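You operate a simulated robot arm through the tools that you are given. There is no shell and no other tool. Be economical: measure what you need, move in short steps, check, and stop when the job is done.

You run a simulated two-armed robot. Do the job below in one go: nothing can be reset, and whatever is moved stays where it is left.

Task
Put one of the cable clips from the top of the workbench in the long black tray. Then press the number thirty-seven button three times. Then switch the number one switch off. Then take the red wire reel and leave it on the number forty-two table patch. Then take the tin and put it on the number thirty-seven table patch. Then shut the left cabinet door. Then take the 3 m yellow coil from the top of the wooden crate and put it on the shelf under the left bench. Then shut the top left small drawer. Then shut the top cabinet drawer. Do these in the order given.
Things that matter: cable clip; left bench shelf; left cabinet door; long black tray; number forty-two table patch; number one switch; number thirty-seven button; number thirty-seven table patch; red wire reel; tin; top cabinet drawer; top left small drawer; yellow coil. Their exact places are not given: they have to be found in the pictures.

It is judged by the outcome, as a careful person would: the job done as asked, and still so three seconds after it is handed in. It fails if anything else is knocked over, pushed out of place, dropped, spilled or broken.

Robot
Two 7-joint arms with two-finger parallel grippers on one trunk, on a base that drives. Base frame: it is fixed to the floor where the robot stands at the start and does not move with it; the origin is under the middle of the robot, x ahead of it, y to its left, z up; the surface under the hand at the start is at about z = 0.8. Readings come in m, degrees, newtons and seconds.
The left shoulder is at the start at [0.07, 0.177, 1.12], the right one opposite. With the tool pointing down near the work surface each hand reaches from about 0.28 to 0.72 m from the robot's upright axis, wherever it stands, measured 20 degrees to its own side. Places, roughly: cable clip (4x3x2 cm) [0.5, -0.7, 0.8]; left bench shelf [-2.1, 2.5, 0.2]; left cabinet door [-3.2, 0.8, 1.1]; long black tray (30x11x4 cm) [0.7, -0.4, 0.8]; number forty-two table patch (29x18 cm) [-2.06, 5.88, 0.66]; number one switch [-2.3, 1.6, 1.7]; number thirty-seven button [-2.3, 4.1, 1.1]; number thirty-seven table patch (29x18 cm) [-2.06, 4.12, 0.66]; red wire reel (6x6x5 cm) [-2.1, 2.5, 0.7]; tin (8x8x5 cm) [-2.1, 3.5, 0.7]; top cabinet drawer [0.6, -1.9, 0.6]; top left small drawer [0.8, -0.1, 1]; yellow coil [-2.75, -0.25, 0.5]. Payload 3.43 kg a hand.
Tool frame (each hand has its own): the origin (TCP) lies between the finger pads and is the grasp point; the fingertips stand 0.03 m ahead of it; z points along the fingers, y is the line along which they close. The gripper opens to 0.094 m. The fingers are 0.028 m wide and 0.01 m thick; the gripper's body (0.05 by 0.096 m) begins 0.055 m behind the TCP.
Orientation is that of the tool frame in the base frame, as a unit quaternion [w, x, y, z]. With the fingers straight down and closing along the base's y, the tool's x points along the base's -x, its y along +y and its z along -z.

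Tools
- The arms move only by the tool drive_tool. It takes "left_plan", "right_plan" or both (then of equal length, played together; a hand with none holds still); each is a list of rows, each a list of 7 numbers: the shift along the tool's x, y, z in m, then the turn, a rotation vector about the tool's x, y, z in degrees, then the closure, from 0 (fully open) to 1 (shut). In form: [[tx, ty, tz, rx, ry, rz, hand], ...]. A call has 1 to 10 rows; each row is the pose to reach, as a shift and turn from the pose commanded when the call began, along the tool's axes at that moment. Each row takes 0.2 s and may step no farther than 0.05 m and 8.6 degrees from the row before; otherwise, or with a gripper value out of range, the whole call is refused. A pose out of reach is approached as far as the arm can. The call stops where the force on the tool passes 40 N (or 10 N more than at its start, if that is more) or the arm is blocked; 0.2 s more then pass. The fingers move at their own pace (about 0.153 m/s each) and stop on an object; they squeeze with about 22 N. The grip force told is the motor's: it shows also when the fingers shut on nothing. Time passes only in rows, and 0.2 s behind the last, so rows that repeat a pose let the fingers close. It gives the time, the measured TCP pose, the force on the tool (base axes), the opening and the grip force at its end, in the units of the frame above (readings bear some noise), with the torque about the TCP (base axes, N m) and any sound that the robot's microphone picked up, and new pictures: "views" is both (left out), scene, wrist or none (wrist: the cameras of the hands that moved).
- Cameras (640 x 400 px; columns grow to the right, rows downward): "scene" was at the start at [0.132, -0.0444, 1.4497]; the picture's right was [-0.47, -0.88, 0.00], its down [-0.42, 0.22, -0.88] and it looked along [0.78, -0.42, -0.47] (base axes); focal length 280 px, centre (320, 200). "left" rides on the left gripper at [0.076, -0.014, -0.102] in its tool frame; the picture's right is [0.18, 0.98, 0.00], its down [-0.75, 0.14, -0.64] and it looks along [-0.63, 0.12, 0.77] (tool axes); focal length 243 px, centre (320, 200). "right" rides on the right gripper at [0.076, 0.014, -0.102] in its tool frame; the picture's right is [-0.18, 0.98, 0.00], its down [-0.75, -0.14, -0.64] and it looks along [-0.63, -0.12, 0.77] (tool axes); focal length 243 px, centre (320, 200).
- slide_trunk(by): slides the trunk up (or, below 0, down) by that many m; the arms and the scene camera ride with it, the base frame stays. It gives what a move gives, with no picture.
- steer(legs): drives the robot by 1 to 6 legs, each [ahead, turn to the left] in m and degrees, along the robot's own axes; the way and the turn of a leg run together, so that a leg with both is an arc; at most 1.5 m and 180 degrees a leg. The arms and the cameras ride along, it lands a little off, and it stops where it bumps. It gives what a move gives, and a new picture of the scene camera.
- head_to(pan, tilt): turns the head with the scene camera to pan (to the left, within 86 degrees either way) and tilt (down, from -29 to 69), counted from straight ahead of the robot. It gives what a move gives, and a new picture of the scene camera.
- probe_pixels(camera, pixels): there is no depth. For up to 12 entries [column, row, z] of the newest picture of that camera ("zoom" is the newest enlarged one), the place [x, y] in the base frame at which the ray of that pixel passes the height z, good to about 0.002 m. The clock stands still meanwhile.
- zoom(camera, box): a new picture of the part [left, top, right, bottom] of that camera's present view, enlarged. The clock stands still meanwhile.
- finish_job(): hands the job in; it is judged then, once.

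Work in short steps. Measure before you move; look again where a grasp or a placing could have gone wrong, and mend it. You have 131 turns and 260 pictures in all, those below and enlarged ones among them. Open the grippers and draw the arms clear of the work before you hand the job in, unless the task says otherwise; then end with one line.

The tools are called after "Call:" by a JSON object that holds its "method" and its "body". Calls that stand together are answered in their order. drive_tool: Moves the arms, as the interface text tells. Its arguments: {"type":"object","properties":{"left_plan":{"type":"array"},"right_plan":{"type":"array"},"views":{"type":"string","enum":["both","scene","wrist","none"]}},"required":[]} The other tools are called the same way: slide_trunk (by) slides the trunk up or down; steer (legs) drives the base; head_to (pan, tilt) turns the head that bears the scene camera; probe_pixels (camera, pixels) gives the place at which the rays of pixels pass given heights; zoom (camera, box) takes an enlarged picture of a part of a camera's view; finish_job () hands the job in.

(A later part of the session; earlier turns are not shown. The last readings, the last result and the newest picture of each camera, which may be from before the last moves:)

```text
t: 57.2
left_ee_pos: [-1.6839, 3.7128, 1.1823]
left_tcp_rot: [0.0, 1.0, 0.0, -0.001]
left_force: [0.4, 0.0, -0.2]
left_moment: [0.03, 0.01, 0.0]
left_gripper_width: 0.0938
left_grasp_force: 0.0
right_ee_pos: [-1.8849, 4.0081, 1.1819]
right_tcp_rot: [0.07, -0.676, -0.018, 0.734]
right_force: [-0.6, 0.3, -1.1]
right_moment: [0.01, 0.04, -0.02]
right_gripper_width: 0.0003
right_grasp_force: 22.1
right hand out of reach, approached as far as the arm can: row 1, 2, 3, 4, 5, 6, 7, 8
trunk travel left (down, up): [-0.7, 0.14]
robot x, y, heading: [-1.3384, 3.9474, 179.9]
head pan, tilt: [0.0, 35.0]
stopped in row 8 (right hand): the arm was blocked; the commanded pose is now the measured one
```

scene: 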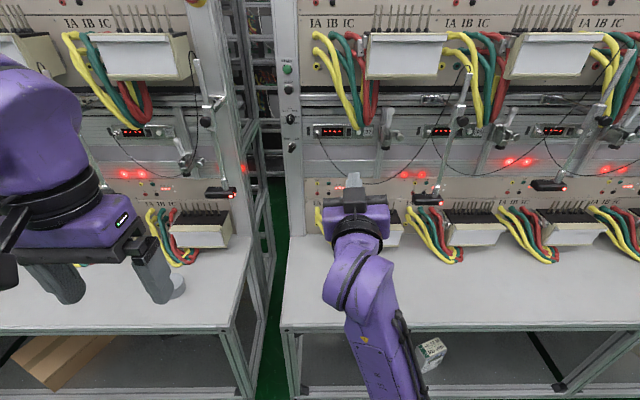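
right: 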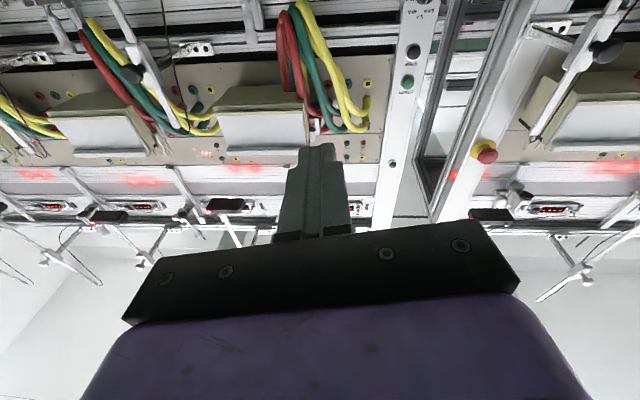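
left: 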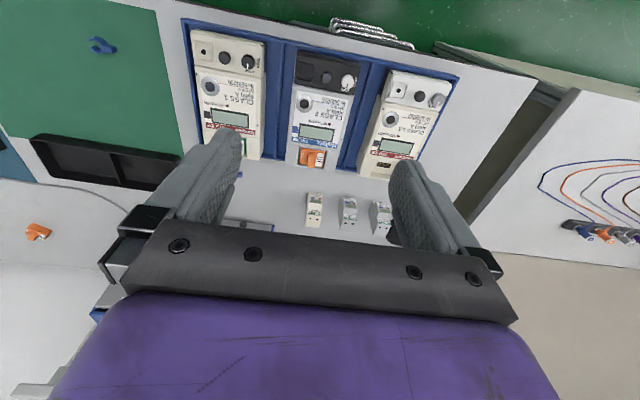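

The solver stuck in this folded posture. I try plain forward motion at the present orientation to see whether it extends.

Call:
{"method": "drive_tool", "body": {"right_plan": [[0, 0, 0.03, 0, 0, 0, 1], [0, 0, 0.06, 0, 0, 0, 1], [0, 0, 0.09, 0, 0, 0, 1], [0, 0, 0.12, 0, 0, 0, 1]], "views": "scene"}}

```text
t: 58.2
left_ee_pos: [-1.6841, 3.7127, 1.1811]
left_tcp_rot: [0.0, 1.0, -0.001, 0.0]
left_force: [0.2, -0.3, -0.5]
left_moment: [0.03, 0.01, -0.01]
left_gripper_width: 0.094
left_grasp_force: 0.1
right_ee_pos: [-1.8932, 3.9965, 1.2066]
right_tcp_rot: [0.069, -0.677, -0.019, 0.733]
right_force: [-0.1, -0.4, -0.1]
right_moment: [-0.01, 0.05, -0.03]
right_gripper_width: 0.0
right_grasp_force: 21.9
right hand out of reach, approached as far as the arm can: row 1, 2, 3, 4
trunk travel left (down, up): [-0.7, 0.14]
robot x, y, heading: [-1.341, 3.9449, 179.9]
head pan, tilt: [0.0, 35.0]
```

scene: 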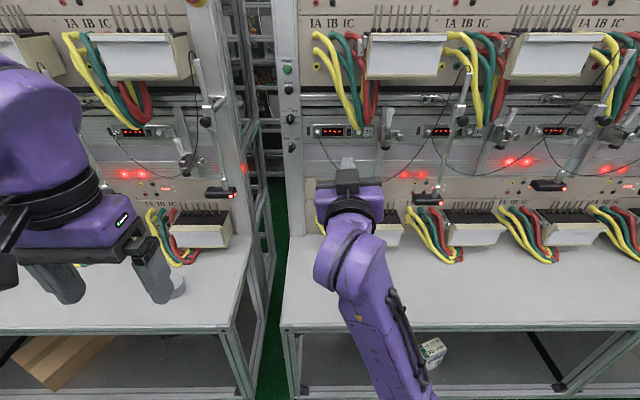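

I swing the hand outward to the right first (tool -y), where the arm is freer, then try to extend.

Call:
{"method": "drive_tool", "body": {"right_plan": [[0, -0.04, 0, 0, 0, 0, 1], [0, -0.08, 0, 0, 0, 0, 1], [0, -0.12, 0, 0, 0, 0, 1], [0, -0.16, 0, 0, 0, 0, 1], [0, -0.2, 0, 0, 0, 0, 1], [0, -0.24, 0, 0, 0, 0, 1], [0, -0.24, 0.03, 0, 0, 0, 1], [0, -0.24, 0.06, 0, 0, 0, 1]], "views": "scene"}}

```text
t: 60.0
left_ee_pos: [-1.6835, 3.7129, 1.183]
left_tcp_rot: [0.0, 1.0, 0.0, -0.001]
left_force: [-0.2, 0.3, 0.3]
left_moment: [0.03, 0.02, 0.05]
left_gripper_width: 0.0939
left_grasp_force: 0.2
right_ee_pos: [-1.8325, 4.0878, 1.2514]
right_tcp_rot: [0.068, -0.677, -0.018, 0.733]
right_force: [0.9, -0.5, 0.4]
right_moment: [0.03, 0.01, 0.03]
right_gripper_width: 0.0
right_grasp_force: 21.2
right hand out of reach, approached as far as the arm can: row 1, 2, 3, 4, 5, 6, 7, 8
trunk travel left (down, up): [-0.7, 0.14]
robot x, y, heading: [-1.3419, 3.9487, 179.8]
head pan, tilt: [0.0, 35.0]
```

scene: 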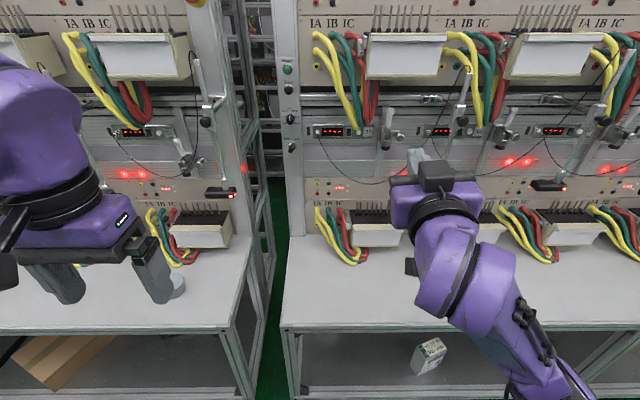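

A joint seems saturated in this fold. I pitch the tool back down to ~45°, then extend forward, and will level it when extended.

Call:
{"method": "drive_tool", "body": {"right_plan": [[0, 0, 0, 0, 8, 0, 1], [0, 0, 0, 0, 16, 0, 1], [0, 0, 0, 0, 24, 0, 1], [0, 0, 0, 0, 32, 0, 1], [0, 0, 0, 0, 40, 0, 1], [0, 0, 0.03, 0, 48, 0, 1], [0, 0, 0.07, 0, 48, 0, 1], [0, 0, 0.11, 0, 48, 0, 1], [0, 0, 0.15, 0, 48, 0, 1], [0, 0, 0.18, 0, 48, 0, 1]], "views": "scene"}}

```text
t: 62.2
left_ee_pos: [-1.6853, 3.7124, 1.1815]
left_tcp_rot: [-0.002, 1.0, 0.0, -0.001]
left_force: [0.4, 0.7, 0.2]
left_moment: [-0.01, -0.02, 0.02]
left_gripper_width: 0.0938
left_grasp_force: 0.0
right_ee_pos: [-2.014, 4.0939, 1.264]
right_tcp_rot: [-0.069, 0.916, -0.011, -0.395]
right_force: [-0.2, 0.3, 0.4]
right_moment: [-0.03, -0.01, -0.02]
right_gripper_width: 0.0
right_grasp_force: 22.2
trunk travel left (down, up): [-0.7, 0.14]
robot x, y, heading: [-1.3417, 3.9461, 179.6]
head pan, tilt: [0.0, 35.0]
```

scene: 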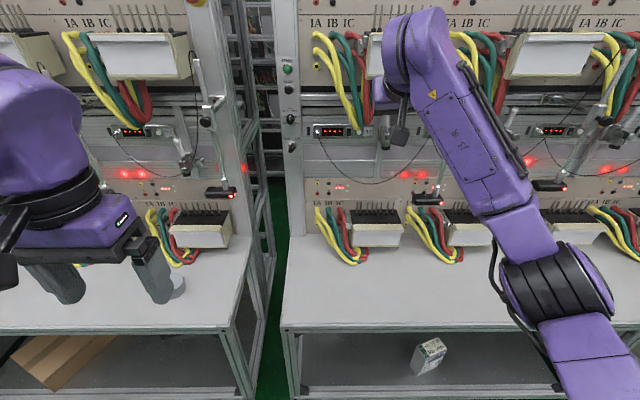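

That posture works: tool pitched 47° at x=-2.01. I now level it while lowering to the button's height, staying clear of the cables.

Call:
{"method": "drive_tool", "body": {"right_plan": [[0.0164, 0.003, 0.0224, -1.1, -7.2, 0.8, 1], [0.0329, 0.006, 0.0448, -2.2, -14.4, 1.6, 1], [0.0493, 0.009, 0.0672, -3.3, -21.6, 2.4, 1], [0.0657, 0.012, 0.0896, -4.4, -28.9, 3.2, 1], [0.0822, 0.015, 0.112, -5.5, -36.1, 4.0, 1], [0.0986, 0.018, 0.1345, -6.65, -43.3, 4.8, 1]]}}

```text
t: 63.6
left_ee_pos: [-1.683, 3.7124, 1.1826]
left_tcp_rot: [-0.001, 1.0, 0.0, -0.002]
left_force: [0.6, -0.7, 0.0]
left_moment: [0.02, 0.02, -0.02]
left_gripper_width: 0.0939
left_grasp_force: 0.1
right_ee_pos: [-1.8872, 4.0055, 1.1886]
right_tcp_rot: [-0.025, 0.721, 0.009, -0.693]
right_force: [-0.2, -0.8, 0.4]
right_moment: [0.0, -0.02, 0.0]
right_gripper_width: 0.0001
right_grasp_force: 21.9
right hand out of reach, approached as far as the arm can: row 3, 4, 5, 6
trunk travel left (down, up): [-0.7, 0.14]
robot x, y, heading: [-1.3382, 3.9509, 179.7]
head pan, tilt: [0.0, 35.0]
```

scene: 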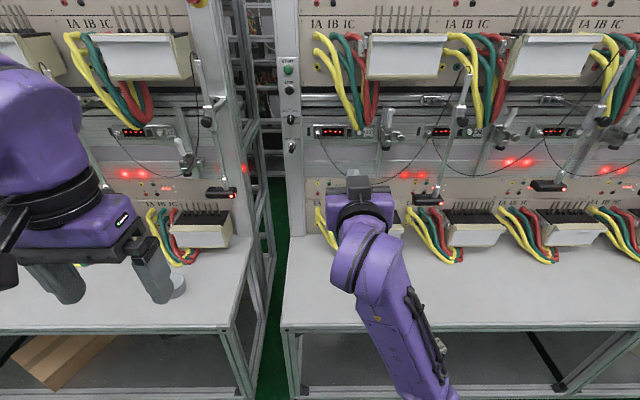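
right: 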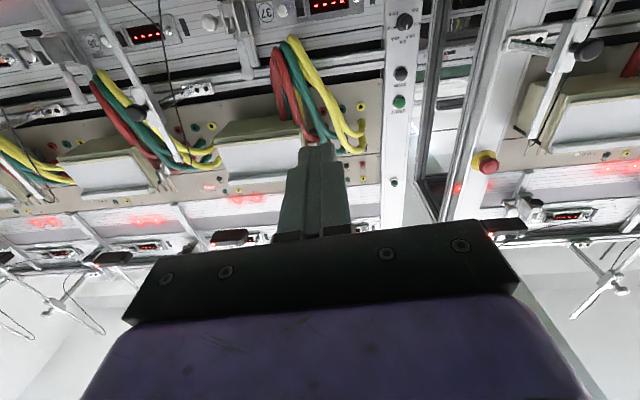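

The wrist can't level with its forearm behind it; instead the forearm should come from the side. The left arm suits that (elbow out to the left). I stow the right hand tool-down to the right, and start rolling the left hand toward "x left, z ahead".

Call:
{"method": "drive_tool", "body": {"right_plan": [[-0.009, -0.032, -0.014, 0, 8.5, 0, 1], [-0.018, -0.064, -0.028, 0, 17, 0, 1], [-0.027, -0.096, -0.042, 0, 25.5, 0, 1], [-0.036, -0.128, -0.056, 0, 34, 0, 1], [-0.045, -0.16, -0.07, 0, 42.5, 0, 1], [-0.054, -0.192, -0.084, 0, 51, 0, 1], [-0.063, -0.224, -0.098, 0, 59.5, 0, 1], [-0.072, -0.256, -0.112, 0, 68, 0, 1], [-0.081, -0.288, -0.126, 0, 76.5, 0, 1], [-0.09, -0.32, -0.14, 0, 85, 0, 1]], "left_plan": [[-0.01, 0, 0, -4.62, -4.62, 4.62, 1], [-0.02, 0, 0, -9.24, -9.24, 9.24, 1], [-0.04, -0.01, 0, -13.86, -13.86, 13.86, 1], [-0.06, -0.02, 0, -18.48, -18.48, 18.48, 1], [-0.08, -0.03, 0, -23.1, -23.1, 23.1, 1], [-0.1, -0.05, 0, -27.7, -27.7, 27.7, 1], [-0.12, -0.07, 0, -32.3, -32.3, 32.3, 1], [-0.14, -0.09, 0, -36.9, -36.9, 36.9, 1], [-0.16, -0.11, 0, -41.5, -41.5, 41.5, 1], [-0.18, -0.13, 0, -46.1, -46.1, 46.1, 1]], "views": "scene"}}

```text
t: 65.8
left_ee_pos: [-1.8618, 3.8465, 1.1813]
left_tcp_rot: [0.372, 0.766, -0.371, -0.371]
left_force: [0.3, 0.1, 0.9]
left_moment: [0.01, 0.02, 0.04]
left_gripper_width: 0.0
left_grasp_force: 21.8
left hand out of reach, approached as far as the arm can: row 1, 2, 3, 4, 5, 6
right_ee_pos: [-1.7501, 4.3197, 1.3059]
right_tcp_rot: [-0.023, 0.999, -0.008, -0.023]
right_force: [0.6, 0.3, -0.2]
right_moment: [-0.07, 0.01, 0.01]
right_gripper_width: 0.0
right_grasp_force: 21.8
trunk travel left (down, up): [-0.7, 0.14]
robot x, y, heading: [-1.3374, 3.947, 179.8]
head pan, tilt: [0.0, 35.0]
```

scene: 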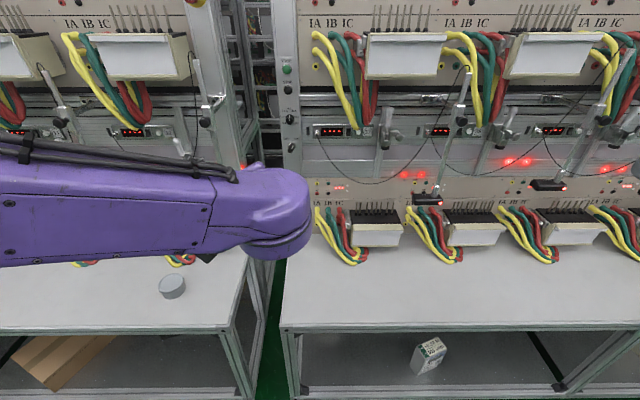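

The left hand follows well. I finish its turn and bring it to about (-2.10, 4.03, 1.10).

Call:
{"method": "drive_tool", "body": {"left_plan": [[-0.0298, -0.0102, 0.0229, -2.89, -2.89, 2.89, 1], [-0.0596, -0.0204, 0.0458, -5.78, -5.78, 5.78, 1], [-0.0894, -0.0306, 0.0686, -8.67, -8.67, 8.67, 1], [-0.1193, -0.0408, 0.0915, -11.56, -11.56, 11.56, 1], [-0.1491, -0.0509, 0.1144, -14.4, -14.4, 14.4, 1], [-0.1789, -0.0611, 0.1373, -17.3, -17.3, 17.3, 1], [-0.2087, -0.0713, 0.1601, -20.2, -20.2, 20.2, 1], [-0.2385, -0.0815, 0.183, -23.1, -23.1, 23.1, 1]]}}

```text
t: 67.7
left_ee_pos: [-2.1069, 4.0307, 1.098]
left_tcp_rot: [-0.501, -0.498, 0.501, 0.499]
left_force: [-0.2, 0.3, -0.3]
left_moment: [0.0, 0.01, 0.01]
left_gripper_width: 0.0
left_grasp_force: 22.3
right_ee_pos: [-1.7529, 4.3195, 1.3035]
right_tcp_rot: [-0.024, 0.999, -0.009, -0.02]
right_force: [0.1, -0.2, -0.1]
right_moment: [-0.02, -0.05, 0.0]
right_gripper_width: 0.0002
right_grasp_force: 21.6
trunk travel left (down, up): [-0.7, 0.14]
robot x, y, heading: [-1.3398, 3.944, 179.9]
head pan, tilt: [0.0, 35.0]
```

scene: 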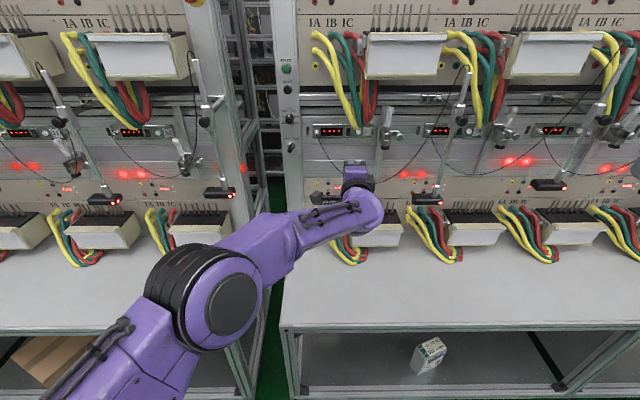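
left: 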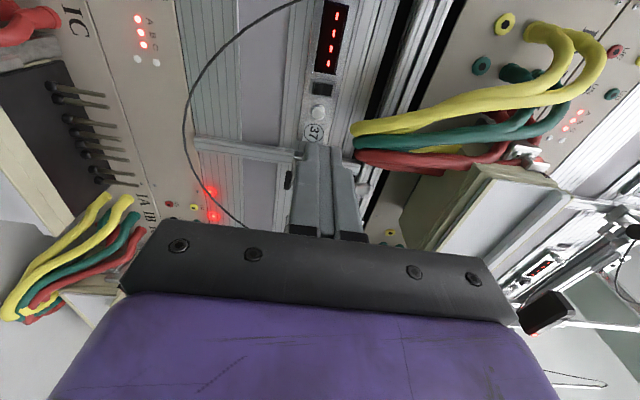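

Perfect: tool level at (-2.107,4.031,1.098). Button at (320,112) in the left picture; probing its ray.

Call:
{"method": "probe_pixels", "body": {"camera": "left", "pixels": [[320, 112, 1.095], [320, 112, 1.1], [320, 112, 1.105], [320, 112, 1.11], [320, 112, 1.115]]}}

Call:
{"method": "zoom", "body": {"camera": "left", "box": [260, 60, 420, 160]}}

Call:
{"method": "zoom", "body": {"camera": "scene", "box": [300, 100, 420, 250]}}

```text
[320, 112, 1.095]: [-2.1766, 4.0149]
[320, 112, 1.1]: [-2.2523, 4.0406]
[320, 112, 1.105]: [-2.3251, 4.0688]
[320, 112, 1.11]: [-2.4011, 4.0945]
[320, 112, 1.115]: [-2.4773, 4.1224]
```

```text
4.00 times, centred on (340, 110) of left
```

zoom: 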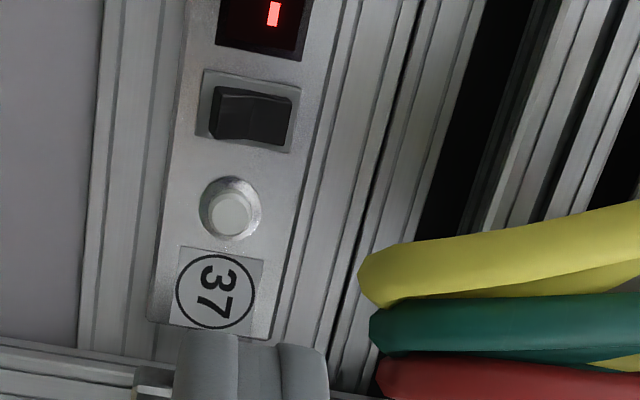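

```text
2.67 times, centred on (360, 175) of scene
```

zoom: 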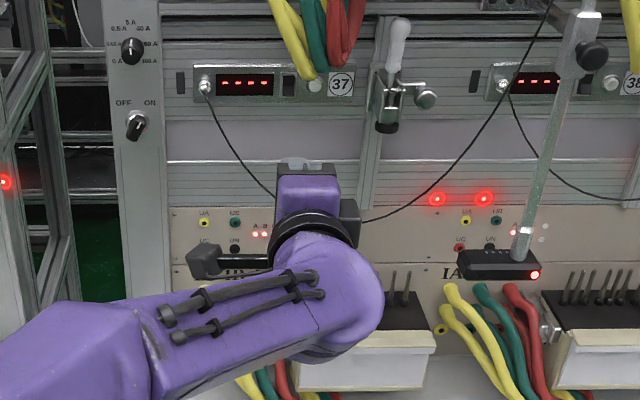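

The body is 96 mm tall in this roll, so I check where the cable's lowest end is: left picture (350,129), scene (358,130.6).

Call:
{"method": "probe_pixels", "body": {"camera": "left", "pixels": [[350, 129, 1.12], [350, 129, 1.13], [350, 129, 1.14], [350, 129, 1.15]]}}

Call:
{"method": "probe_pixels", "body": {"camera": "scene", "pixels": [[358, 130.6, 1.12], [358, 130.6, 1.13], [358, 130.6, 1.14], [358, 130.6, 1.15]]}}

```text
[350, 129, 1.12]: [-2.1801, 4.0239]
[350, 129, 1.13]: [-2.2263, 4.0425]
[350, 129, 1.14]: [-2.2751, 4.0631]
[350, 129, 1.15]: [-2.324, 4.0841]
```

```text
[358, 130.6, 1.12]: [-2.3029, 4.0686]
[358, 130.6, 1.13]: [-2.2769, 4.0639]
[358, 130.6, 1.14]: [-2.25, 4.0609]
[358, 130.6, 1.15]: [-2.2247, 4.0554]
```

Cable end at ≈(-2.265,4.06,1.136). I pitch the tool up 7° so the body stays below it, and approach to about 3 cm from the button.

Call:
{"method": "drive_tool", "body": {"left_plan": [[-0.01, 0, 0.02, -3.5, 0, 0, 1], [-0.02, 0, 0.05, -7, 0, 0, 1], [-0.03, 0, 0.08, -7, 0, 0, 1], [-0.038, 0, 0.11, -7, 0, 0, 1], [-0.038, 0, 0.15, -7, 0, 0, 1]]}}

```text
t: 68.8
left_ee_pos: [-2.1532, 3.9885, 1.0768]
left_tcp_rot: [0.53, 0.47, -0.467, -0.529]
left_force: [0.7, 0.8, -0.7]
left_moment: [-0.01, 0.0, 0.05]
left_gripper_width: 0.0
left_grasp_force: 22.1
left hand out of reach, approached as far as the arm can: row 2, 3, 4, 5
right_ee_pos: [-1.7508, 4.3169, 1.3054]
right_tcp_rot: [-0.023, 0.999, -0.008, -0.021]
right_force: [-0.9, 0.8, -0.6]
right_moment: [-0.02, 0.02, -0.02]
right_gripper_width: 0.0
right_grasp_force: 22.1
trunk travel left (down, up): [-0.7, 0.14]
robot x, y, heading: [-1.3423, 3.9468, 179.9]
head pan, tilt: [0.0, 35.0]
```

scene: 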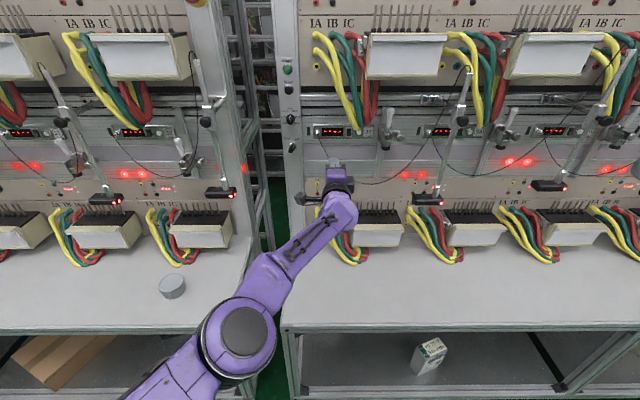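
left: 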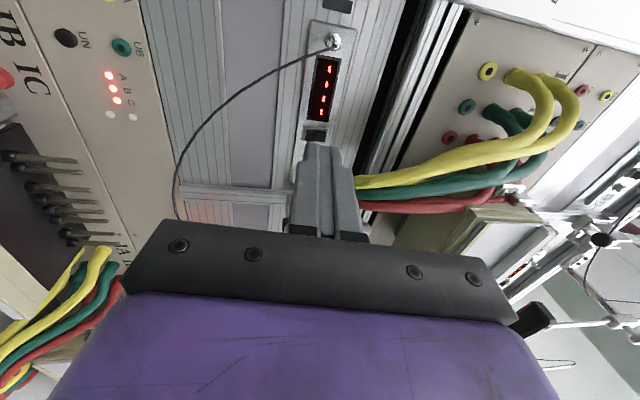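

The reach ends at x≈-2.15, so the base must come closer. I draw the hand back 8 cm and drive ahead 0.12 m.

Call:
{"method": "drive_tool", "body": {"left_plan": [[-0.01, 0.005, -0.03, 0, 0, 0, 1], [-0.025, 0.012, -0.06, 0, 0, 0, 1], [-0.04, 0.02, -0.09, 0, 0, 0, 1]], "views": "none"}}

Call:
{"method": "steer", "body": {"legs": [[0.12, 0]]}}

```text
t: 69.7
left_ee_pos: [-2.0607, 4.0296, 1.0911]
left_tcp_rot: [0.532, 0.468, -0.463, -0.532]
left_force: [0.4, -0.8, 2.0]
left_moment: [0.03, -0.18, -0.08]
left_gripper_width: 0.0
left_grasp_force: 21.5
left hand out of reach, approached as far as the arm can: row 1, 2
right_ee_pos: [-1.746, 4.3179, 1.3054]
right_tcp_rot: [-0.024, 0.999, -0.009, -0.023]
right_force: [1.0, 0.2, -0.6]
right_moment: [-0.01, 0.03, 0.0]
right_gripper_width: 0.0
right_grasp_force: 21.9
trunk travel left (down, up): [-0.7, 0.14]
robot x, y, heading: [-1.3391, 3.948, 179.8]
head pan, tilt: [0.0, 35.0]
```

```text
t: 70.9
left_ee_pos: [-2.1795, 4.0346, 1.0848]
left_tcp_rot: [-0.528, -0.469, 0.469, 0.531]
left_force: [0.6, 0.2, -0.1]
left_moment: [0.0, -0.02, -0.02]
left_gripper_width: 0.0
left_grasp_force: 22.0
right_ee_pos: [-1.8667, 4.3177, 1.305]
right_tcp_rot: [-0.025, 0.999, -0.009, -0.021]
right_force: [0.1, 0.1, 0.8]
right_moment: [-0.01, 0.0, -0.01]
right_gripper_width: 0.0003
right_grasp_force: 21.5
trunk travel left (down, up): [-0.7, 0.14]
robot x, y, heading: [-1.4599, 3.9482, 179.7]
head pan, tilt: [0.0, 35.0]
```

scene: 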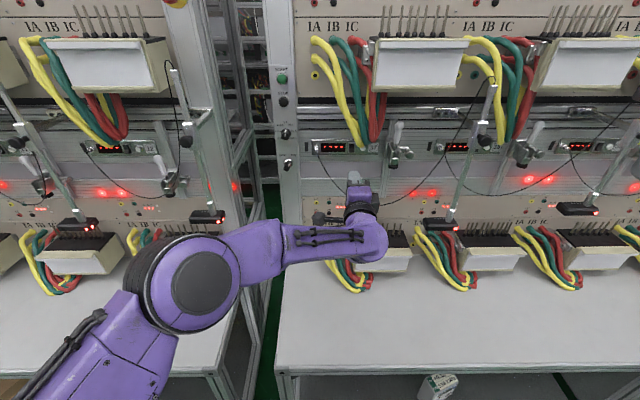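

Now at (-2.18,4.035,1.085) with reach to spare. I move to 3 cm in front of the button and look.

Call:
{"method": "drive_tool", "body": {"left_plan": [[-0.012, 0.002, 0.02, 0, 0, 0, 1], [-0.024, 0.003, 0.04, 0, 0, 0, 1], [-0.0345, 0.0035, 0.06, 0, 0, 0, 1], [-0.0345, 0.0035, 0.08, 0, 0, 0, 1]]}}

```text
t: 71.9
left_ee_pos: [-2.2302, 4.054, 1.0957]
left_tcp_rot: [-0.529, -0.469, 0.468, 0.53]
left_force: [0.3, 0.3, 0.0]
left_moment: [0.02, 0.02, 0.01]
left_gripper_width: 0.0
left_grasp_force: 21.9
left hand out of reach, approached as far as the arm can: row 3, 4
right_ee_pos: [-1.8676, 4.3194, 1.3058]
right_tcp_rot: [-0.025, 0.999, -0.009, -0.022]
right_force: [0.9, 0.1, -0.2]
right_moment: [-0.03, 0.07, -0.03]
right_gripper_width: 0.0
right_grasp_force: 22.0
trunk travel left (down, up): [-0.7, 0.14]
robot x, y, heading: [-1.46, 3.948, 179.7]
head pan, tilt: [0.0, 35.0]
```

scene: 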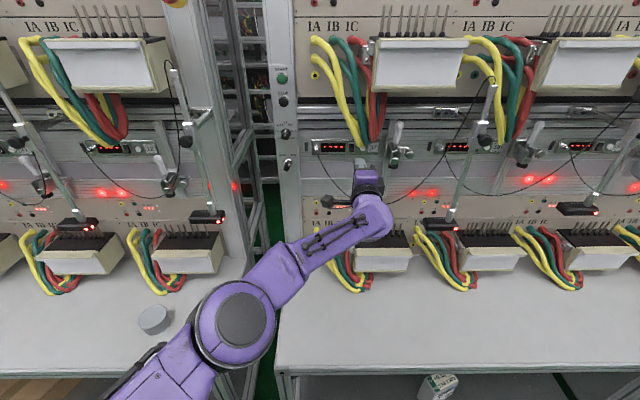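
left: 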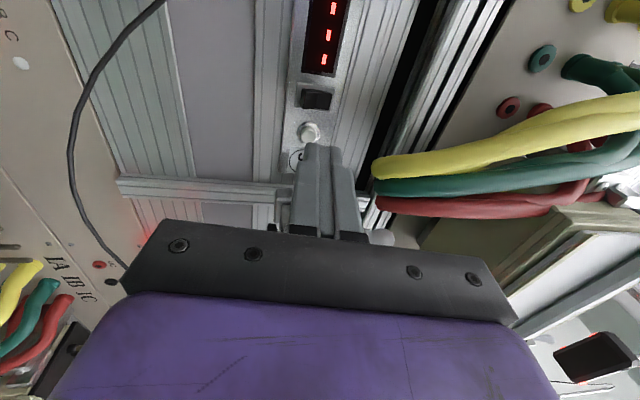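

Still limited at x=-2.23. I retreat 5 cm, and drive 0.08 m closer.

Call:
{"method": "drive_tool", "body": {"left_plan": [[0, 0, -0.025, 0, 0, 0, 1], [-0.01, 0, -0.05, 0, 0, 0, 1]], "views": "none"}}

Call:
{"method": "steer", "body": {"legs": [[0.08, 0]]}}

```text
t: 72.5
left_ee_pos: [-2.1781, 4.0648, 1.0902]
left_tcp_rot: [-0.528, -0.469, 0.469, 0.53]
left_force: [0.6, 0.9, 0.1]
left_moment: [-0.01, 0.0, 0.01]
left_gripper_width: 0.0002
left_grasp_force: 21.9
right_ee_pos: [-1.8667, 4.3214, 1.3053]
right_tcp_rot: [-0.023, 0.999, -0.009, -0.022]
right_force: [-0.4, 0.4, -0.4]
right_moment: [-0.04, -0.01, -0.01]
right_gripper_width: 0.0002
right_grasp_force: 21.9
trunk travel left (down, up): [-0.7, 0.14]
robot x, y, heading: [-1.459, 3.9445, 179.7]
head pan, tilt: [0.0, 35.0]
```

```text
t: 73.5
left_ee_pos: [-2.2555, 4.0668, 1.0932]
left_tcp_rot: [-0.529, -0.468, 0.468, 0.532]
left_force: [-0.5, -0.1, 0.0]
left_moment: [0.0, 0.0, -0.01]
left_gripper_width: 0.0
left_grasp_force: 21.9
right_ee_pos: [-1.9425, 4.3198, 1.3056]
right_tcp_rot: [-0.024, 0.999, -0.01, -0.023]
right_force: [0.2, -0.2, -0.2]
right_moment: [0.0, -0.03, 0.02]
right_gripper_width: 0.0001
right_grasp_force: 22.7
trunk travel left (down, up): [-0.7, 0.14]
robot x, y, heading: [-1.5408, 3.9487, 179.3]
head pan, tilt: [0.0, 35.0]
```

scene: 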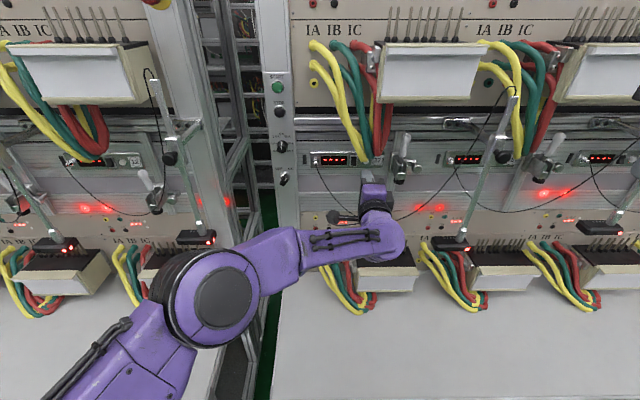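

TCP now (-2.2555,4.067,1.093). I check the wrist view before pressing.

Call:
{"method": "zoom", "body": {"camera": "left", "box": [220, 60, 460, 210]}}

Call:
{"method": "zoom", "body": {"camera": "scene", "box": [320, 130, 420, 210]}}

```text
2.67 times, centred on (340, 135) of left
```

zoom: 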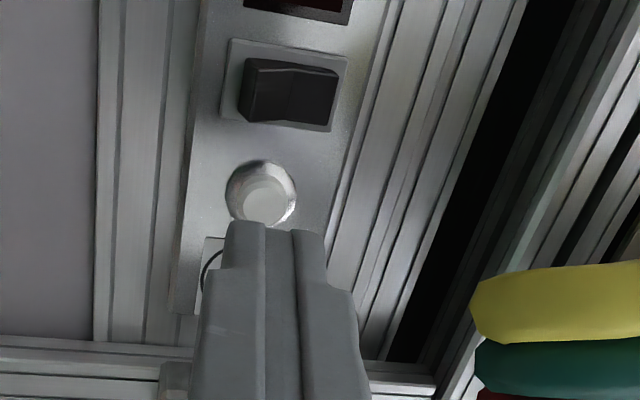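

```text
5.00 times, centred on (370, 170) of scene
```

zoom: 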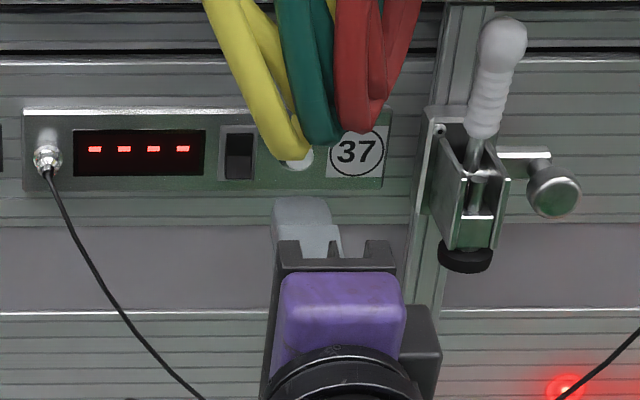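

Call:
{"method": "probe_pixels", "body": {"camera": "left", "pixels": [[318.6, 136, 1.09], [318.6, 136, 1.095], [318.6, 136, 1.1], [318.6, 136, 1.105], [318.6, 136, 1.11]]}}

```text
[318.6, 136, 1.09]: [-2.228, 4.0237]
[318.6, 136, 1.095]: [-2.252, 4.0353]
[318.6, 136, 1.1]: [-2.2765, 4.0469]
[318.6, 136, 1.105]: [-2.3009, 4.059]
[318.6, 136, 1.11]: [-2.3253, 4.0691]
```

Button centre ≈(-2.32,4.067,1.107), dead ahead of the tip. I advance slowly until contact.

Call:
{"method": "drive_tool", "body": {"left_plan": [[0, 0.003, 0.012, 0, 0, 0, 1], [0, 0.003, 0.02, 0, 0, 0, 1], [0, 0.003, 0.025, 0, 0, 0, 1], [0, 0.003, 0.029, 0, 0, 0, 1], [0, 0.003, 0.033, 0, 0, 0, 1]], "views": "wrist"}}

```text
t: 74.7
left_ee_pos: [-2.2912, 4.0673, 1.0971]
left_tcp_rot: [-0.529, -0.468, 0.469, 0.531]
left_force: [-0.5, 0.1, 0.6]
left_moment: [-0.02, -0.02, -0.04]
left_gripper_width: 0.0
left_grasp_force: 22.1
right_ee_pos: [-1.9477, 4.3204, 1.3042]
right_tcp_rot: [-0.025, 0.999, -0.011, -0.021]
right_force: [0.3, 0.1, -0.1]
right_moment: [-0.03, -0.01, 0.02]
right_gripper_width: 0.0001
right_grasp_force: 22.7
trunk travel left (down, up): [-0.7, 0.14]
robot x, y, heading: [-1.5389, 3.9478, 179.6]
head pan, tilt: [0.0, 35.0]
```

left: 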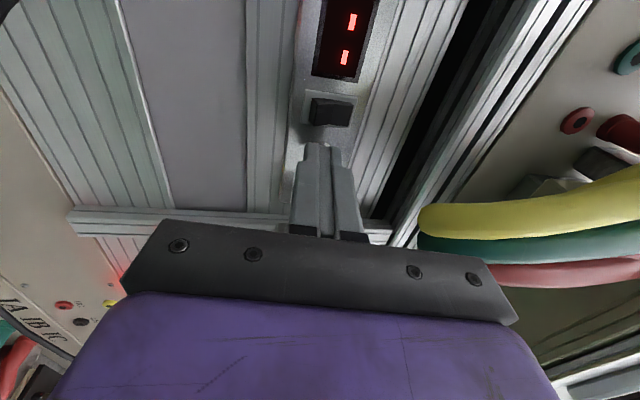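

No contact yet (tip x -2.321). I continue in 3 mm rows.

Call:
{"method": "drive_tool", "body": {"left_plan": [[0, 0.001, 0.003, 0, 0, 0, 1], [0, 0.001, 0.006, 0, 0, 0, 1], [0, 0.001, 0.009, 0, 0, 0, 1]], "views": "none"}}

```text
t: 75.5
left_ee_pos: [-2.2981, 4.0646, 1.0984]
left_tcp_rot: [-0.528, -0.468, 0.469, 0.531]
left_force: [0.3, 0.6, 0.4]
left_moment: [-0.01, 0.03, 0.0]
left_gripper_width: 0.0001
left_grasp_force: 21.9
right_ee_pos: [-1.9472, 4.32, 1.3039]
right_tcp_rot: [-0.025, 0.999, -0.01, -0.021]
right_force: [-0.2, 0.2, 0.1]
right_moment: [0.03, 0.02, 0.02]
right_gripper_width: 0.0
right_grasp_force: 22.2
trunk travel left (down, up): [-0.7, 0.14]
robot x, y, heading: [-1.54, 3.9469, 179.6]
head pan, tilt: [0.0, 35.0]
```

Call:
{"method": "drive_tool", "body": {"left_plan": [[0, 0, 0.003, 0, 0, 0, 1], [0, 0, 0.006, 0, 0, 0, 1], [0, 0, 0.009, 0, 0, 0, 1]], "views": "wrist"}}

```text
t: 76.3
left_ee_pos: [-2.3024, 4.0643, 1.1003]
left_tcp_rot: [-0.528, -0.467, 0.47, 0.532]
left_force: [3.1, 3.5, -1.8]
left_moment: [-0.01, -0.07, -0.09]
left_gripper_width: 0.0
left_grasp_force: 22.0
left hand out of reach, approached as far as the arm can: row 1, 2, 3
right_ee_pos: [-1.9464, 4.3208, 1.3049]
right_tcp_rot: [-0.024, 0.999, -0.011, -0.022]
right_force: [0.3, 0.3, 0.3]
right_moment: [-0.01, -0.02, 0.01]
right_gripper_width: 0.0003
right_grasp_force: 22.1
trunk travel left (down, up): [-0.7, 0.14]
robot x, y, heading: [-1.5402, 3.9483, 179.8]
head pan, tilt: [0.0, 35.0]
heard: click
```

left: 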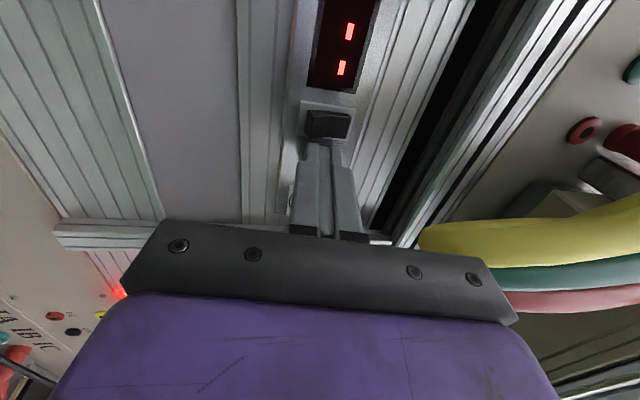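

A click: first press. I back off 2 cm and push again by the same amount.

Call:
{"method": "drive_tool", "body": {"left_plan": [[0, 0, -0.01, 0, 0, 0, 1], [0, 0, -0.02, 0, 0, 0, 1], [0, 0, -0.02, 0, 0, 0, 1]], "views": "none"}}

Call:
{"method": "drive_tool", "body": {"left_plan": [[0, 0, 0.01, 0, 0, 0, 1], [0, 0, 0.018, 0, 0, 0, 1], [0, 0, 0.021, 0, 0, 0, 1], [0, 0, 0.024, 0, 0, 0, 1], [0, 0, 0.026, 0, 0, 0, 1]], "views": "none"}}

```text
t: 77.1
left_ee_pos: [-2.2824, 4.0621, 1.0981]
left_tcp_rot: [-0.528, -0.469, 0.469, 0.531]
left_force: [0.1, 0.5, -0.1]
left_moment: [0.04, -0.04, -0.02]
left_gripper_width: 0.0
left_grasp_force: 22.3
right_ee_pos: [-1.9477, 4.3199, 1.3044]
right_tcp_rot: [-0.025, 0.999, -0.01, -0.02]
right_force: [1.0, 0.4, 0.4]
right_moment: [0.0, 0.03, 0.02]
right_gripper_width: 0.0001
right_grasp_force: 22.1
trunk travel left (down, up): [-0.7, 0.14]
robot x, y, heading: [-1.539, 3.9466, 179.7]
head pan, tilt: [0.0, 35.0]
```

```text
t: 78.3
left_ee_pos: [-2.3028, 4.063, 1.1002]
left_tcp_rot: [-0.526, -0.467, 0.472, 0.532]
left_force: [14.1, 4.9, -8.6]
left_moment: [-0.06, -0.3, -0.19]
left_gripper_width: 0.0001
left_grasp_force: 21.8
left hand out of reach, approached as far as the arm can: row 4, 5
right_ee_pos: [-1.9452, 4.3233, 1.3041]
right_tcp_rot: [-0.024, 0.999, -0.01, -0.021]
right_force: [0.8, -1.0, 0.1]
right_moment: [-0.02, -0.03, 0.01]
right_gripper_width: 0.0
right_grasp_force: 22.3
trunk travel left (down, up): [-0.7, 0.14]
robot x, y, heading: [-1.5399, 3.9488, 179.5]
head pan, tilt: [0.0, 35.0]
heard: click
```

Second click. Once more.

Call:
{"method": "drive_tool", "body": {"left_plan": [[0, 0, -0.01, 0, 0, 0, 1], [0, 0, -0.02, 0, 0, 0, 1], [0, 0, -0.02, 0, 0, 0, 1]], "views": "none"}}

Call:
{"method": "drive_tool", "body": {"left_plan": [[0, 0, 0.01, 0, 0, 0, 1], [0, 0, 0.018, 0, 0, 0, 1], [0, 0, 0.021, 0, 0, 0, 1], [0, 0, 0.024, 0, 0, 0, 1]], "views": "none"}}

```text
t: 79.1
left_ee_pos: [-2.2872, 4.0607, 1.0998]
left_tcp_rot: [-0.528, -0.469, 0.468, 0.531]
left_force: [-0.4, -0.1, -0.6]
left_moment: [-0.03, 0.0, 0.03]
left_gripper_width: 0.0001
left_grasp_force: 21.9
right_ee_pos: [-1.9475, 4.3203, 1.3039]
right_tcp_rot: [-0.024, 0.999, -0.011, -0.021]
right_force: [1.1, 0.5, -0.5]
right_moment: [0.01, -0.03, 0.0]
right_gripper_width: 0.0001
right_grasp_force: 21.4
trunk travel left (down, up): [-0.7, 0.14]
robot x, y, heading: [-1.5396, 3.9463, 179.9]
head pan, tilt: [0.0, 35.0]
```

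```text
t: 80.3
left_ee_pos: [-2.2977, 4.0611, 1.1073]
left_tcp_rot: [-0.527, -0.463, 0.47, 0.536]
left_force: [27.2, -0.1, 7.3]
left_moment: [0.14, 0.24, 0.37]
left_gripper_width: 0.0002
left_grasp_force: 22.1
left hand out of reach, approached as far as the arm can: row 4
right_ee_pos: [-1.9389, 4.3168, 1.3087]
right_tcp_rot: [-0.026, 0.999, -0.011, -0.025]
right_force: [-0.7, -0.1, 0.2]
right_moment: [0.0, 0.01, -0.01]
right_gripper_width: 0.0
right_grasp_force: 21.8
trunk travel left (down, up): [-0.7, 0.14]
robot x, y, heading: [-1.5367, 3.9486, 179.7]
head pan, tilt: [0.0, 35.0]
stopped in row 4 (left hand): the force on the tool passed its limit at 42 N (the readings are from after the stop); the commanded pose is now the measured one
```

Force limit without a click, so likely against the bezel. I back off and look at the alignment.

Call:
{"method": "drive_tool", "body": {"left_plan": [[0, 0, -0.01, 0, 0, 0, 1], [0, 0, -0.025, 0, 0, 0, 1], [0, 0, -0.04, 0, 0, 0, 1]], "views": "wrist"}}

Call:
{"method": "zoom", "body": {"camera": "left", "box": [240, 80, 400, 180]}}

```text
t: 81.1
left_ee_pos: [-2.2661, 4.0615, 1.0969]
left_tcp_rot: [-0.528, -0.465, 0.471, 0.532]
left_force: [0.4, 0.0, 0.0]
left_moment: [0.05, -0.01, 0.04]
left_gripper_width: 0.0
left_grasp_force: 22.0
right_ee_pos: [-1.9452, 4.321, 1.3049]
right_tcp_rot: [-0.024, 0.999, -0.011, -0.022]
right_force: [0.3, -0.2, -0.5]
right_moment: [-0.02, -0.01, 0.03]
right_gripper_width: 0.0002
right_grasp_force: 22.1
trunk travel left (down, up): [-0.7, 0.14]
robot x, y, heading: [-1.5347, 3.9478, 179.4]
head pan, tilt: [0.0, 35.0]
```

left: 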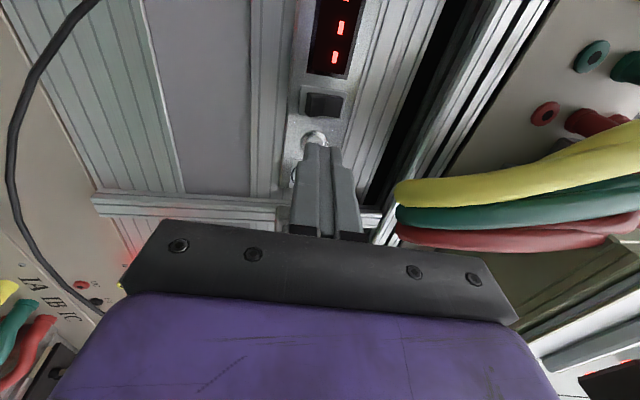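

```text
4.00 times, centred on (320, 130) of left
```

zoom: 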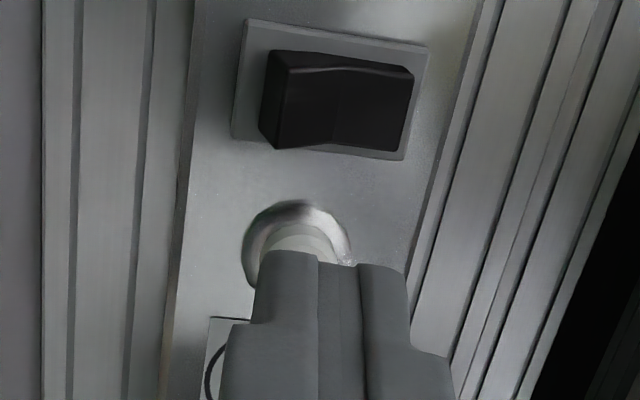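

Call:
{"method": "probe_pixels", "body": {"camera": "left", "pixels": [[315, 139, 1.1], [315, 139, 1.105], [315, 139, 1.11], [302, 117, 1.1], [302, 117, 1.105], [302, 117, 1.11]]}}

Call:
{"method": "zoom", "body": {"camera": "scene", "box": [320, 130, 420, 210]}}

```text
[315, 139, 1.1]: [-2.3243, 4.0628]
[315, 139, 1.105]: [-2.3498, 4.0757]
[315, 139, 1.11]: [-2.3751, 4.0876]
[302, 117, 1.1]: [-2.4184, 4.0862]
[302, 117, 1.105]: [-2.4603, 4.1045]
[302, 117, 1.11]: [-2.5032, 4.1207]
```

```text
5.00 times, centred on (370, 170) of scene
```

zoom: 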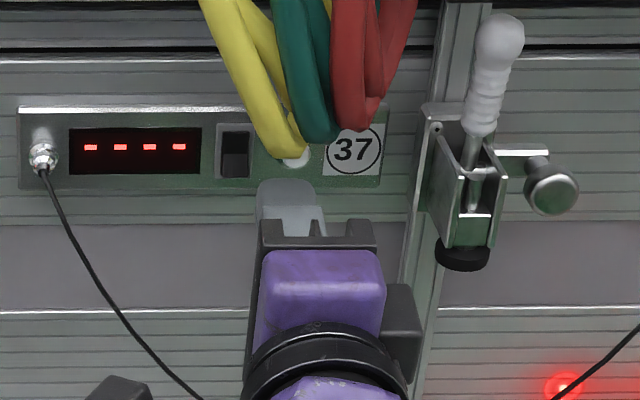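

The tip has drifted ~6 mm left. I shift right 7 mm and press once more.

Call:
{"method": "drive_tool", "body": {"left_plan": [[-0.007, 0, 0.01, 0, 0, 0, 1], [-0.007, 0, 0.022, 0, 0, 0, 1], [-0.007, 0, 0.029, 0, 0, 0, 1], [-0.007, 0, 0.033, 0, 0, 0, 1]], "views": "none"}}

```text
t: 82.1
left_ee_pos: [-2.298, 4.0684, 1.0999]
left_tcp_rot: [-0.527, -0.466, 0.471, 0.532]
left_force: [0.1, -0.4, -0.3]
left_moment: [0.01, -0.02, 0.02]
left_gripper_width: 0.0
left_grasp_force: 22.1
right_ee_pos: [-1.9469, 4.3198, 1.3048]
right_tcp_rot: [-0.025, 0.999, -0.01, -0.022]
right_force: [0.8, 0.1, -0.5]
right_moment: [-0.02, 0.0, 0.0]
right_gripper_width: 0.0001
right_grasp_force: 22.2
trunk travel left (down, up): [-0.7, 0.14]
robot x, y, heading: [-1.5377, 3.948, 179.5]
head pan, tilt: [0.0, 35.0]
```

Call:
{"method": "drive_tool", "body": {"left_plan": [[0, 0, 0.003, 0, 0, 0, 1], [0, 0, 0.006, 0, 0, 0, 1], [0, 0, 0.008, 0, 0, 0, 1]], "views": "none"}}

```text
t: 82.9
left_ee_pos: [-2.3021, 4.0661, 1.1014]
left_tcp_rot: [-0.525, -0.466, 0.471, 0.534]
left_force: [2.3, 2.6, -0.4]
left_moment: [0.04, -0.04, -0.1]
left_gripper_width: 0.0002
left_grasp_force: 22.4
left hand out of reach, approached as far as the arm can: row 2, 3
right_ee_pos: [-1.9451, 4.3213, 1.3045]
right_tcp_rot: [-0.023, 0.999, -0.011, -0.022]
right_force: [0.0, 0.0, 0.4]
right_moment: [-0.02, -0.02, -0.01]
right_gripper_width: 0.0
right_grasp_force: 22.1
trunk travel left (down, up): [-0.7, 0.14]
robot x, y, heading: [-1.5384, 3.9495, 179.5]
head pan, tilt: [0.0, 35.0]
heard: click
```

Third click heard. I withdraw the hand straight back, then reverse the base into the aisle.

Call:
{"method": "drive_tool", "body": {"left_plan": [[0, 0, -0.03, 0, 0, 0, 1], [0, 0, -0.06, 0, 0, 0, 1], [0, 0, -0.09, 0, 0, 0, 1], [0, 0, -0.12, 0, 0, 0, 1]], "views": "none"}}

Call:
{"method": "steer", "body": {"legs": [[-0.5, 0], [0, 92], [1.2, 0], [1.22, 0], [0, -90]]}}

Call:
{"method": "head_to", "body": {"pan": 0, "tilt": 0}}

```text
t: 83.9
left_ee_pos: [-2.1913, 4.0501, 1.0815]
left_tcp_rot: [0.527, 0.478, -0.468, -0.525]
left_force: [-0.7, -0.3, 0.1]
left_moment: [-0.02, -0.05, 0.05]
left_gripper_width: 0.0
left_grasp_force: 22.1
right_ee_pos: [-1.947, 4.3189, 1.3052]
right_tcp_rot: [-0.025, 0.999, -0.01, -0.022]
right_force: [0.3, -0.2, -0.7]
right_moment: [0.02, -0.04, -0.04]
right_gripper_width: 0.0002
right_grasp_force: 22.1
trunk travel left (down, up): [-0.7, 0.14]
robot x, y, heading: [-1.5375, 3.9469, 179.4]
head pan, tilt: [0.0, 35.0]
```

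```text
t: 106.0
left_ee_pos: [-1.5859, 1.6478, 1.0917]
left_tcp_rot: [0.535, 0.483, -0.456, -0.522]
left_force: [0.2, -0.5, 0.8]
left_moment: [0.04, -0.02, 0.02]
left_gripper_width: 0.0
left_grasp_force: 22.1
right_ee_pos: [-1.348, 1.9248, 1.3049]
right_tcp_rot: [-0.024, 0.999, 0.003, -0.022]
right_force: [-0.4, 0.1, -0.4]
right_moment: [0.03, 0.0, 0.01]
right_gripper_width: 0.0
right_grasp_force: 22.2
trunk travel left (down, up): [-0.7, 0.14]
robot x, y, heading: [-0.9278, 1.5642, -178.9]
head pan, tilt: [0.0, 35.0]
```

scene: 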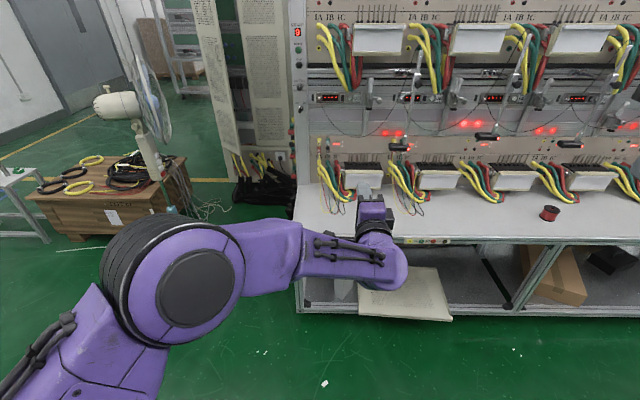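

```text
t: 107.0
left_ee_pos: [-1.5864, 1.6455, 1.0931]
left_tcp_rot: [0.536, 0.484, -0.454, -0.521]
left_force: [-0.5, -0.1, 0.7]
left_moment: [0.02, -0.02, 0.0]
left_gripper_width: 0.0
left_grasp_force: 21.6
right_ee_pos: [-1.3482, 1.9232, 1.3043]
right_tcp_rot: [-0.025, 0.999, 0.005, -0.022]
right_force: [-0.5, -0.8, -0.8]
right_moment: [-0.03, -0.04, 0.0]
right_gripper_width: 0.0002
right_grasp_force: 22.3
trunk travel left (down, up): [-0.7, 0.14]
robot x, y, heading: [-0.925, 1.5617, -178.8]
head pan, tilt: [0.0, 0.0]
```

scene: 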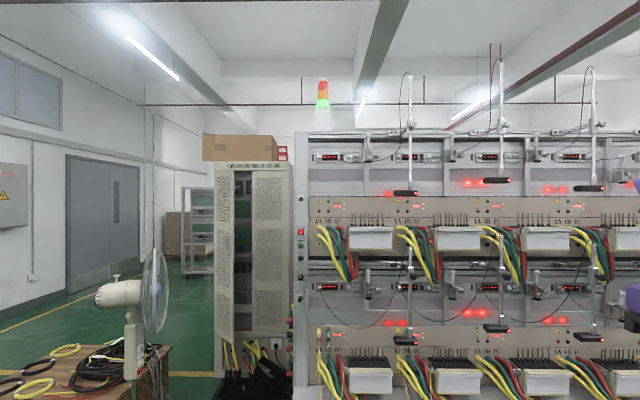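

The top row is visible; I zoom on the first modules around (350,157), and peek at the coils and cabinet.

Call:
{"method": "zoom", "body": {"camera": "scene", "box": [290, 125, 430, 215]}}

Call:
{"method": "zoom", "body": {"camera": "scene", "box": [300, 140, 364, 180]}}

Call:
{"method": "probe_pixels", "body": {"camera": "scene", "pixels": [[350, 157, 1.62], [350, 157, 1.65], [350, 157, 1.66], [350, 157, 1.68], [350, 157, 1.7]]}}

```text
4.44 times, centred on (360, 170) of scene
```

zoom: 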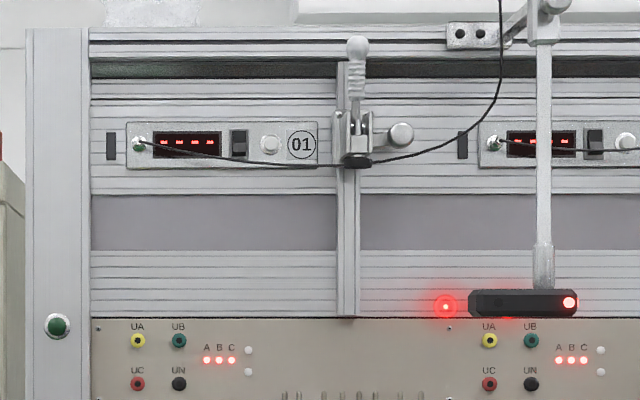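

```text
10.00 times, centred on (332, 160) of scene
```

zoom: 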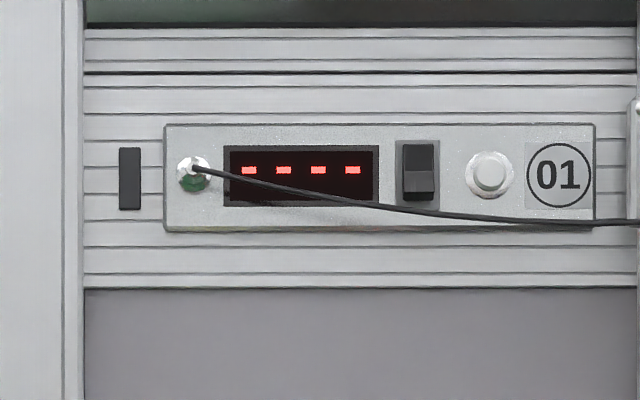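

```text
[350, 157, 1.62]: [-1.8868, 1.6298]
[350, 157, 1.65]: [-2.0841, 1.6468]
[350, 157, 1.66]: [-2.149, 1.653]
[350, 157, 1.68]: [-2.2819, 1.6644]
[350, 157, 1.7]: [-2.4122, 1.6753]
```

The 01 rocker (341.8,157) shows its top pressed in (on), as on module 37, so its protruding lower half must be pushed. I'll use the right arm with its forearm from below; first raise the trunk fully and stow the left arm while turning the right hand ahead.

Call:
{"method": "slide_trunk", "body": {"by": 0.14}}

Call:
{"method": "drive_tool", "body": {"left_plan": [[0.033, 0.01, -0.024, 4.7, 4.7, -4.7, 1], [0.066, 0.02, -0.048, 9.4, 9.4, -9.4, 1], [0.099, 0.03, -0.072, 14.1, 14.1, -14.1, 1], [0.132, 0.04, -0.096, 18.8, 18.8, -18.8, 1], [0.165, 0.05, -0.12, 23.5, 23.5, -23.5, 1], [0.198, 0.06, -0.144, 28.2, 28.2, -28.2, 1], [0.231, 0.07, -0.168, 32.9, 32.9, -32.9, 1], [0.264, 0.08, -0.192, 37.6, 37.6, -37.6, 1], [0.297, 0.09, -0.216, 42.3, 42.3, -42.3, 1], [0.33, 0.1, -0.24, 47, 47, -47, 1]], "right_plan": [[-0.01, 0.01, -0.015, 0, -8.5, 0, 1], [-0.02, 0.02, -0.03, 0, -17, 0, 1], [-0.03, 0.03, -0.045, 0, -25.5, 0, 1], [-0.04, 0.04, -0.06, 0, -34, 0, 1], [-0.05, 0.05, -0.075, 0, -42.5, 0, 1], [-0.06, 0.06, -0.09, 0, -51, 0, 1], [-0.07, 0.07, -0.105, 0, -59.5, 0, 1], [-0.08, 0.08, -0.12, 0, -68, 0, 1], [-0.09, 0.09, -0.135, 0, -76.5, 0, 1], [-0.1, 0.1, -0.15, 0, -85, 0, 1]], "views": "scene"}}

```text
t: 108.7
left_ee_pos: [-1.5876, 1.6453, 1.2324]
left_tcp_rot: [0.536, 0.484, -0.455, -0.521]
left_force: [0.0, -0.8, 0.7]
left_moment: [0.01, 0.03, 0.04]
left_gripper_width: 0.0
left_grasp_force: 21.9
right_ee_pos: [-1.3489, 1.9234, 1.4446]
right_tcp_rot: [-0.024, 0.999, 0.004, -0.021]
right_force: [0.3, 0.3, 0.1]
right_moment: [0.04, 0.0, 0.03]
right_gripper_width: 0.0
right_grasp_force: 21.9
trunk travel left (down, up): [-0.84, 0.0]
robot x, y, heading: [-0.9315, 1.5625, -178.7]
head pan, tilt: [0.0, 0.0]
```

```text
t: 110.9
left_ee_pos: [-1.3195, 1.3241, 1.2988]
left_tcp_rot: [0.197, 0.936, -0.159, -0.243]
left_force: [0.0, -0.6, 0.1]
left_moment: [0.03, -0.02, -0.01]
left_gripper_width: 0.0
left_grasp_force: 22.1
right_ee_pos: [-1.4409, 1.8053, 1.6145]
right_tcp_rot: [-0.022, 0.725, 0.022, -0.688]
right_force: [0.3, -0.6, -0.1]
right_moment: [-0.02, -0.02, -0.03]
right_gripper_width: 0.0
right_grasp_force: 22.5
right hand out of reach, approached as far as the arm can: row 10
trunk travel left (down, up): [-0.84, 0.0]
robot x, y, heading: [-0.9281, 1.5641, -178.8]
head pan, tilt: [0.0, 0.0]
```

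scene: 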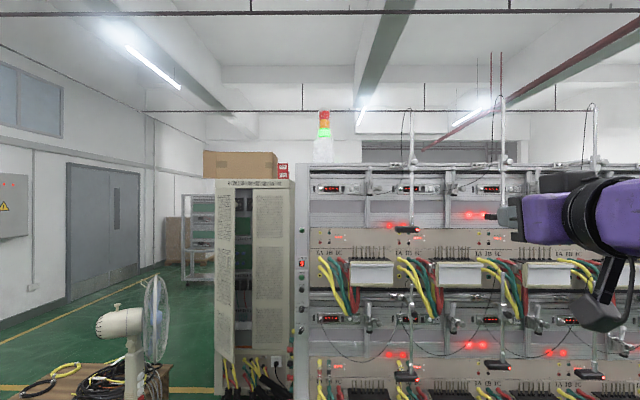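

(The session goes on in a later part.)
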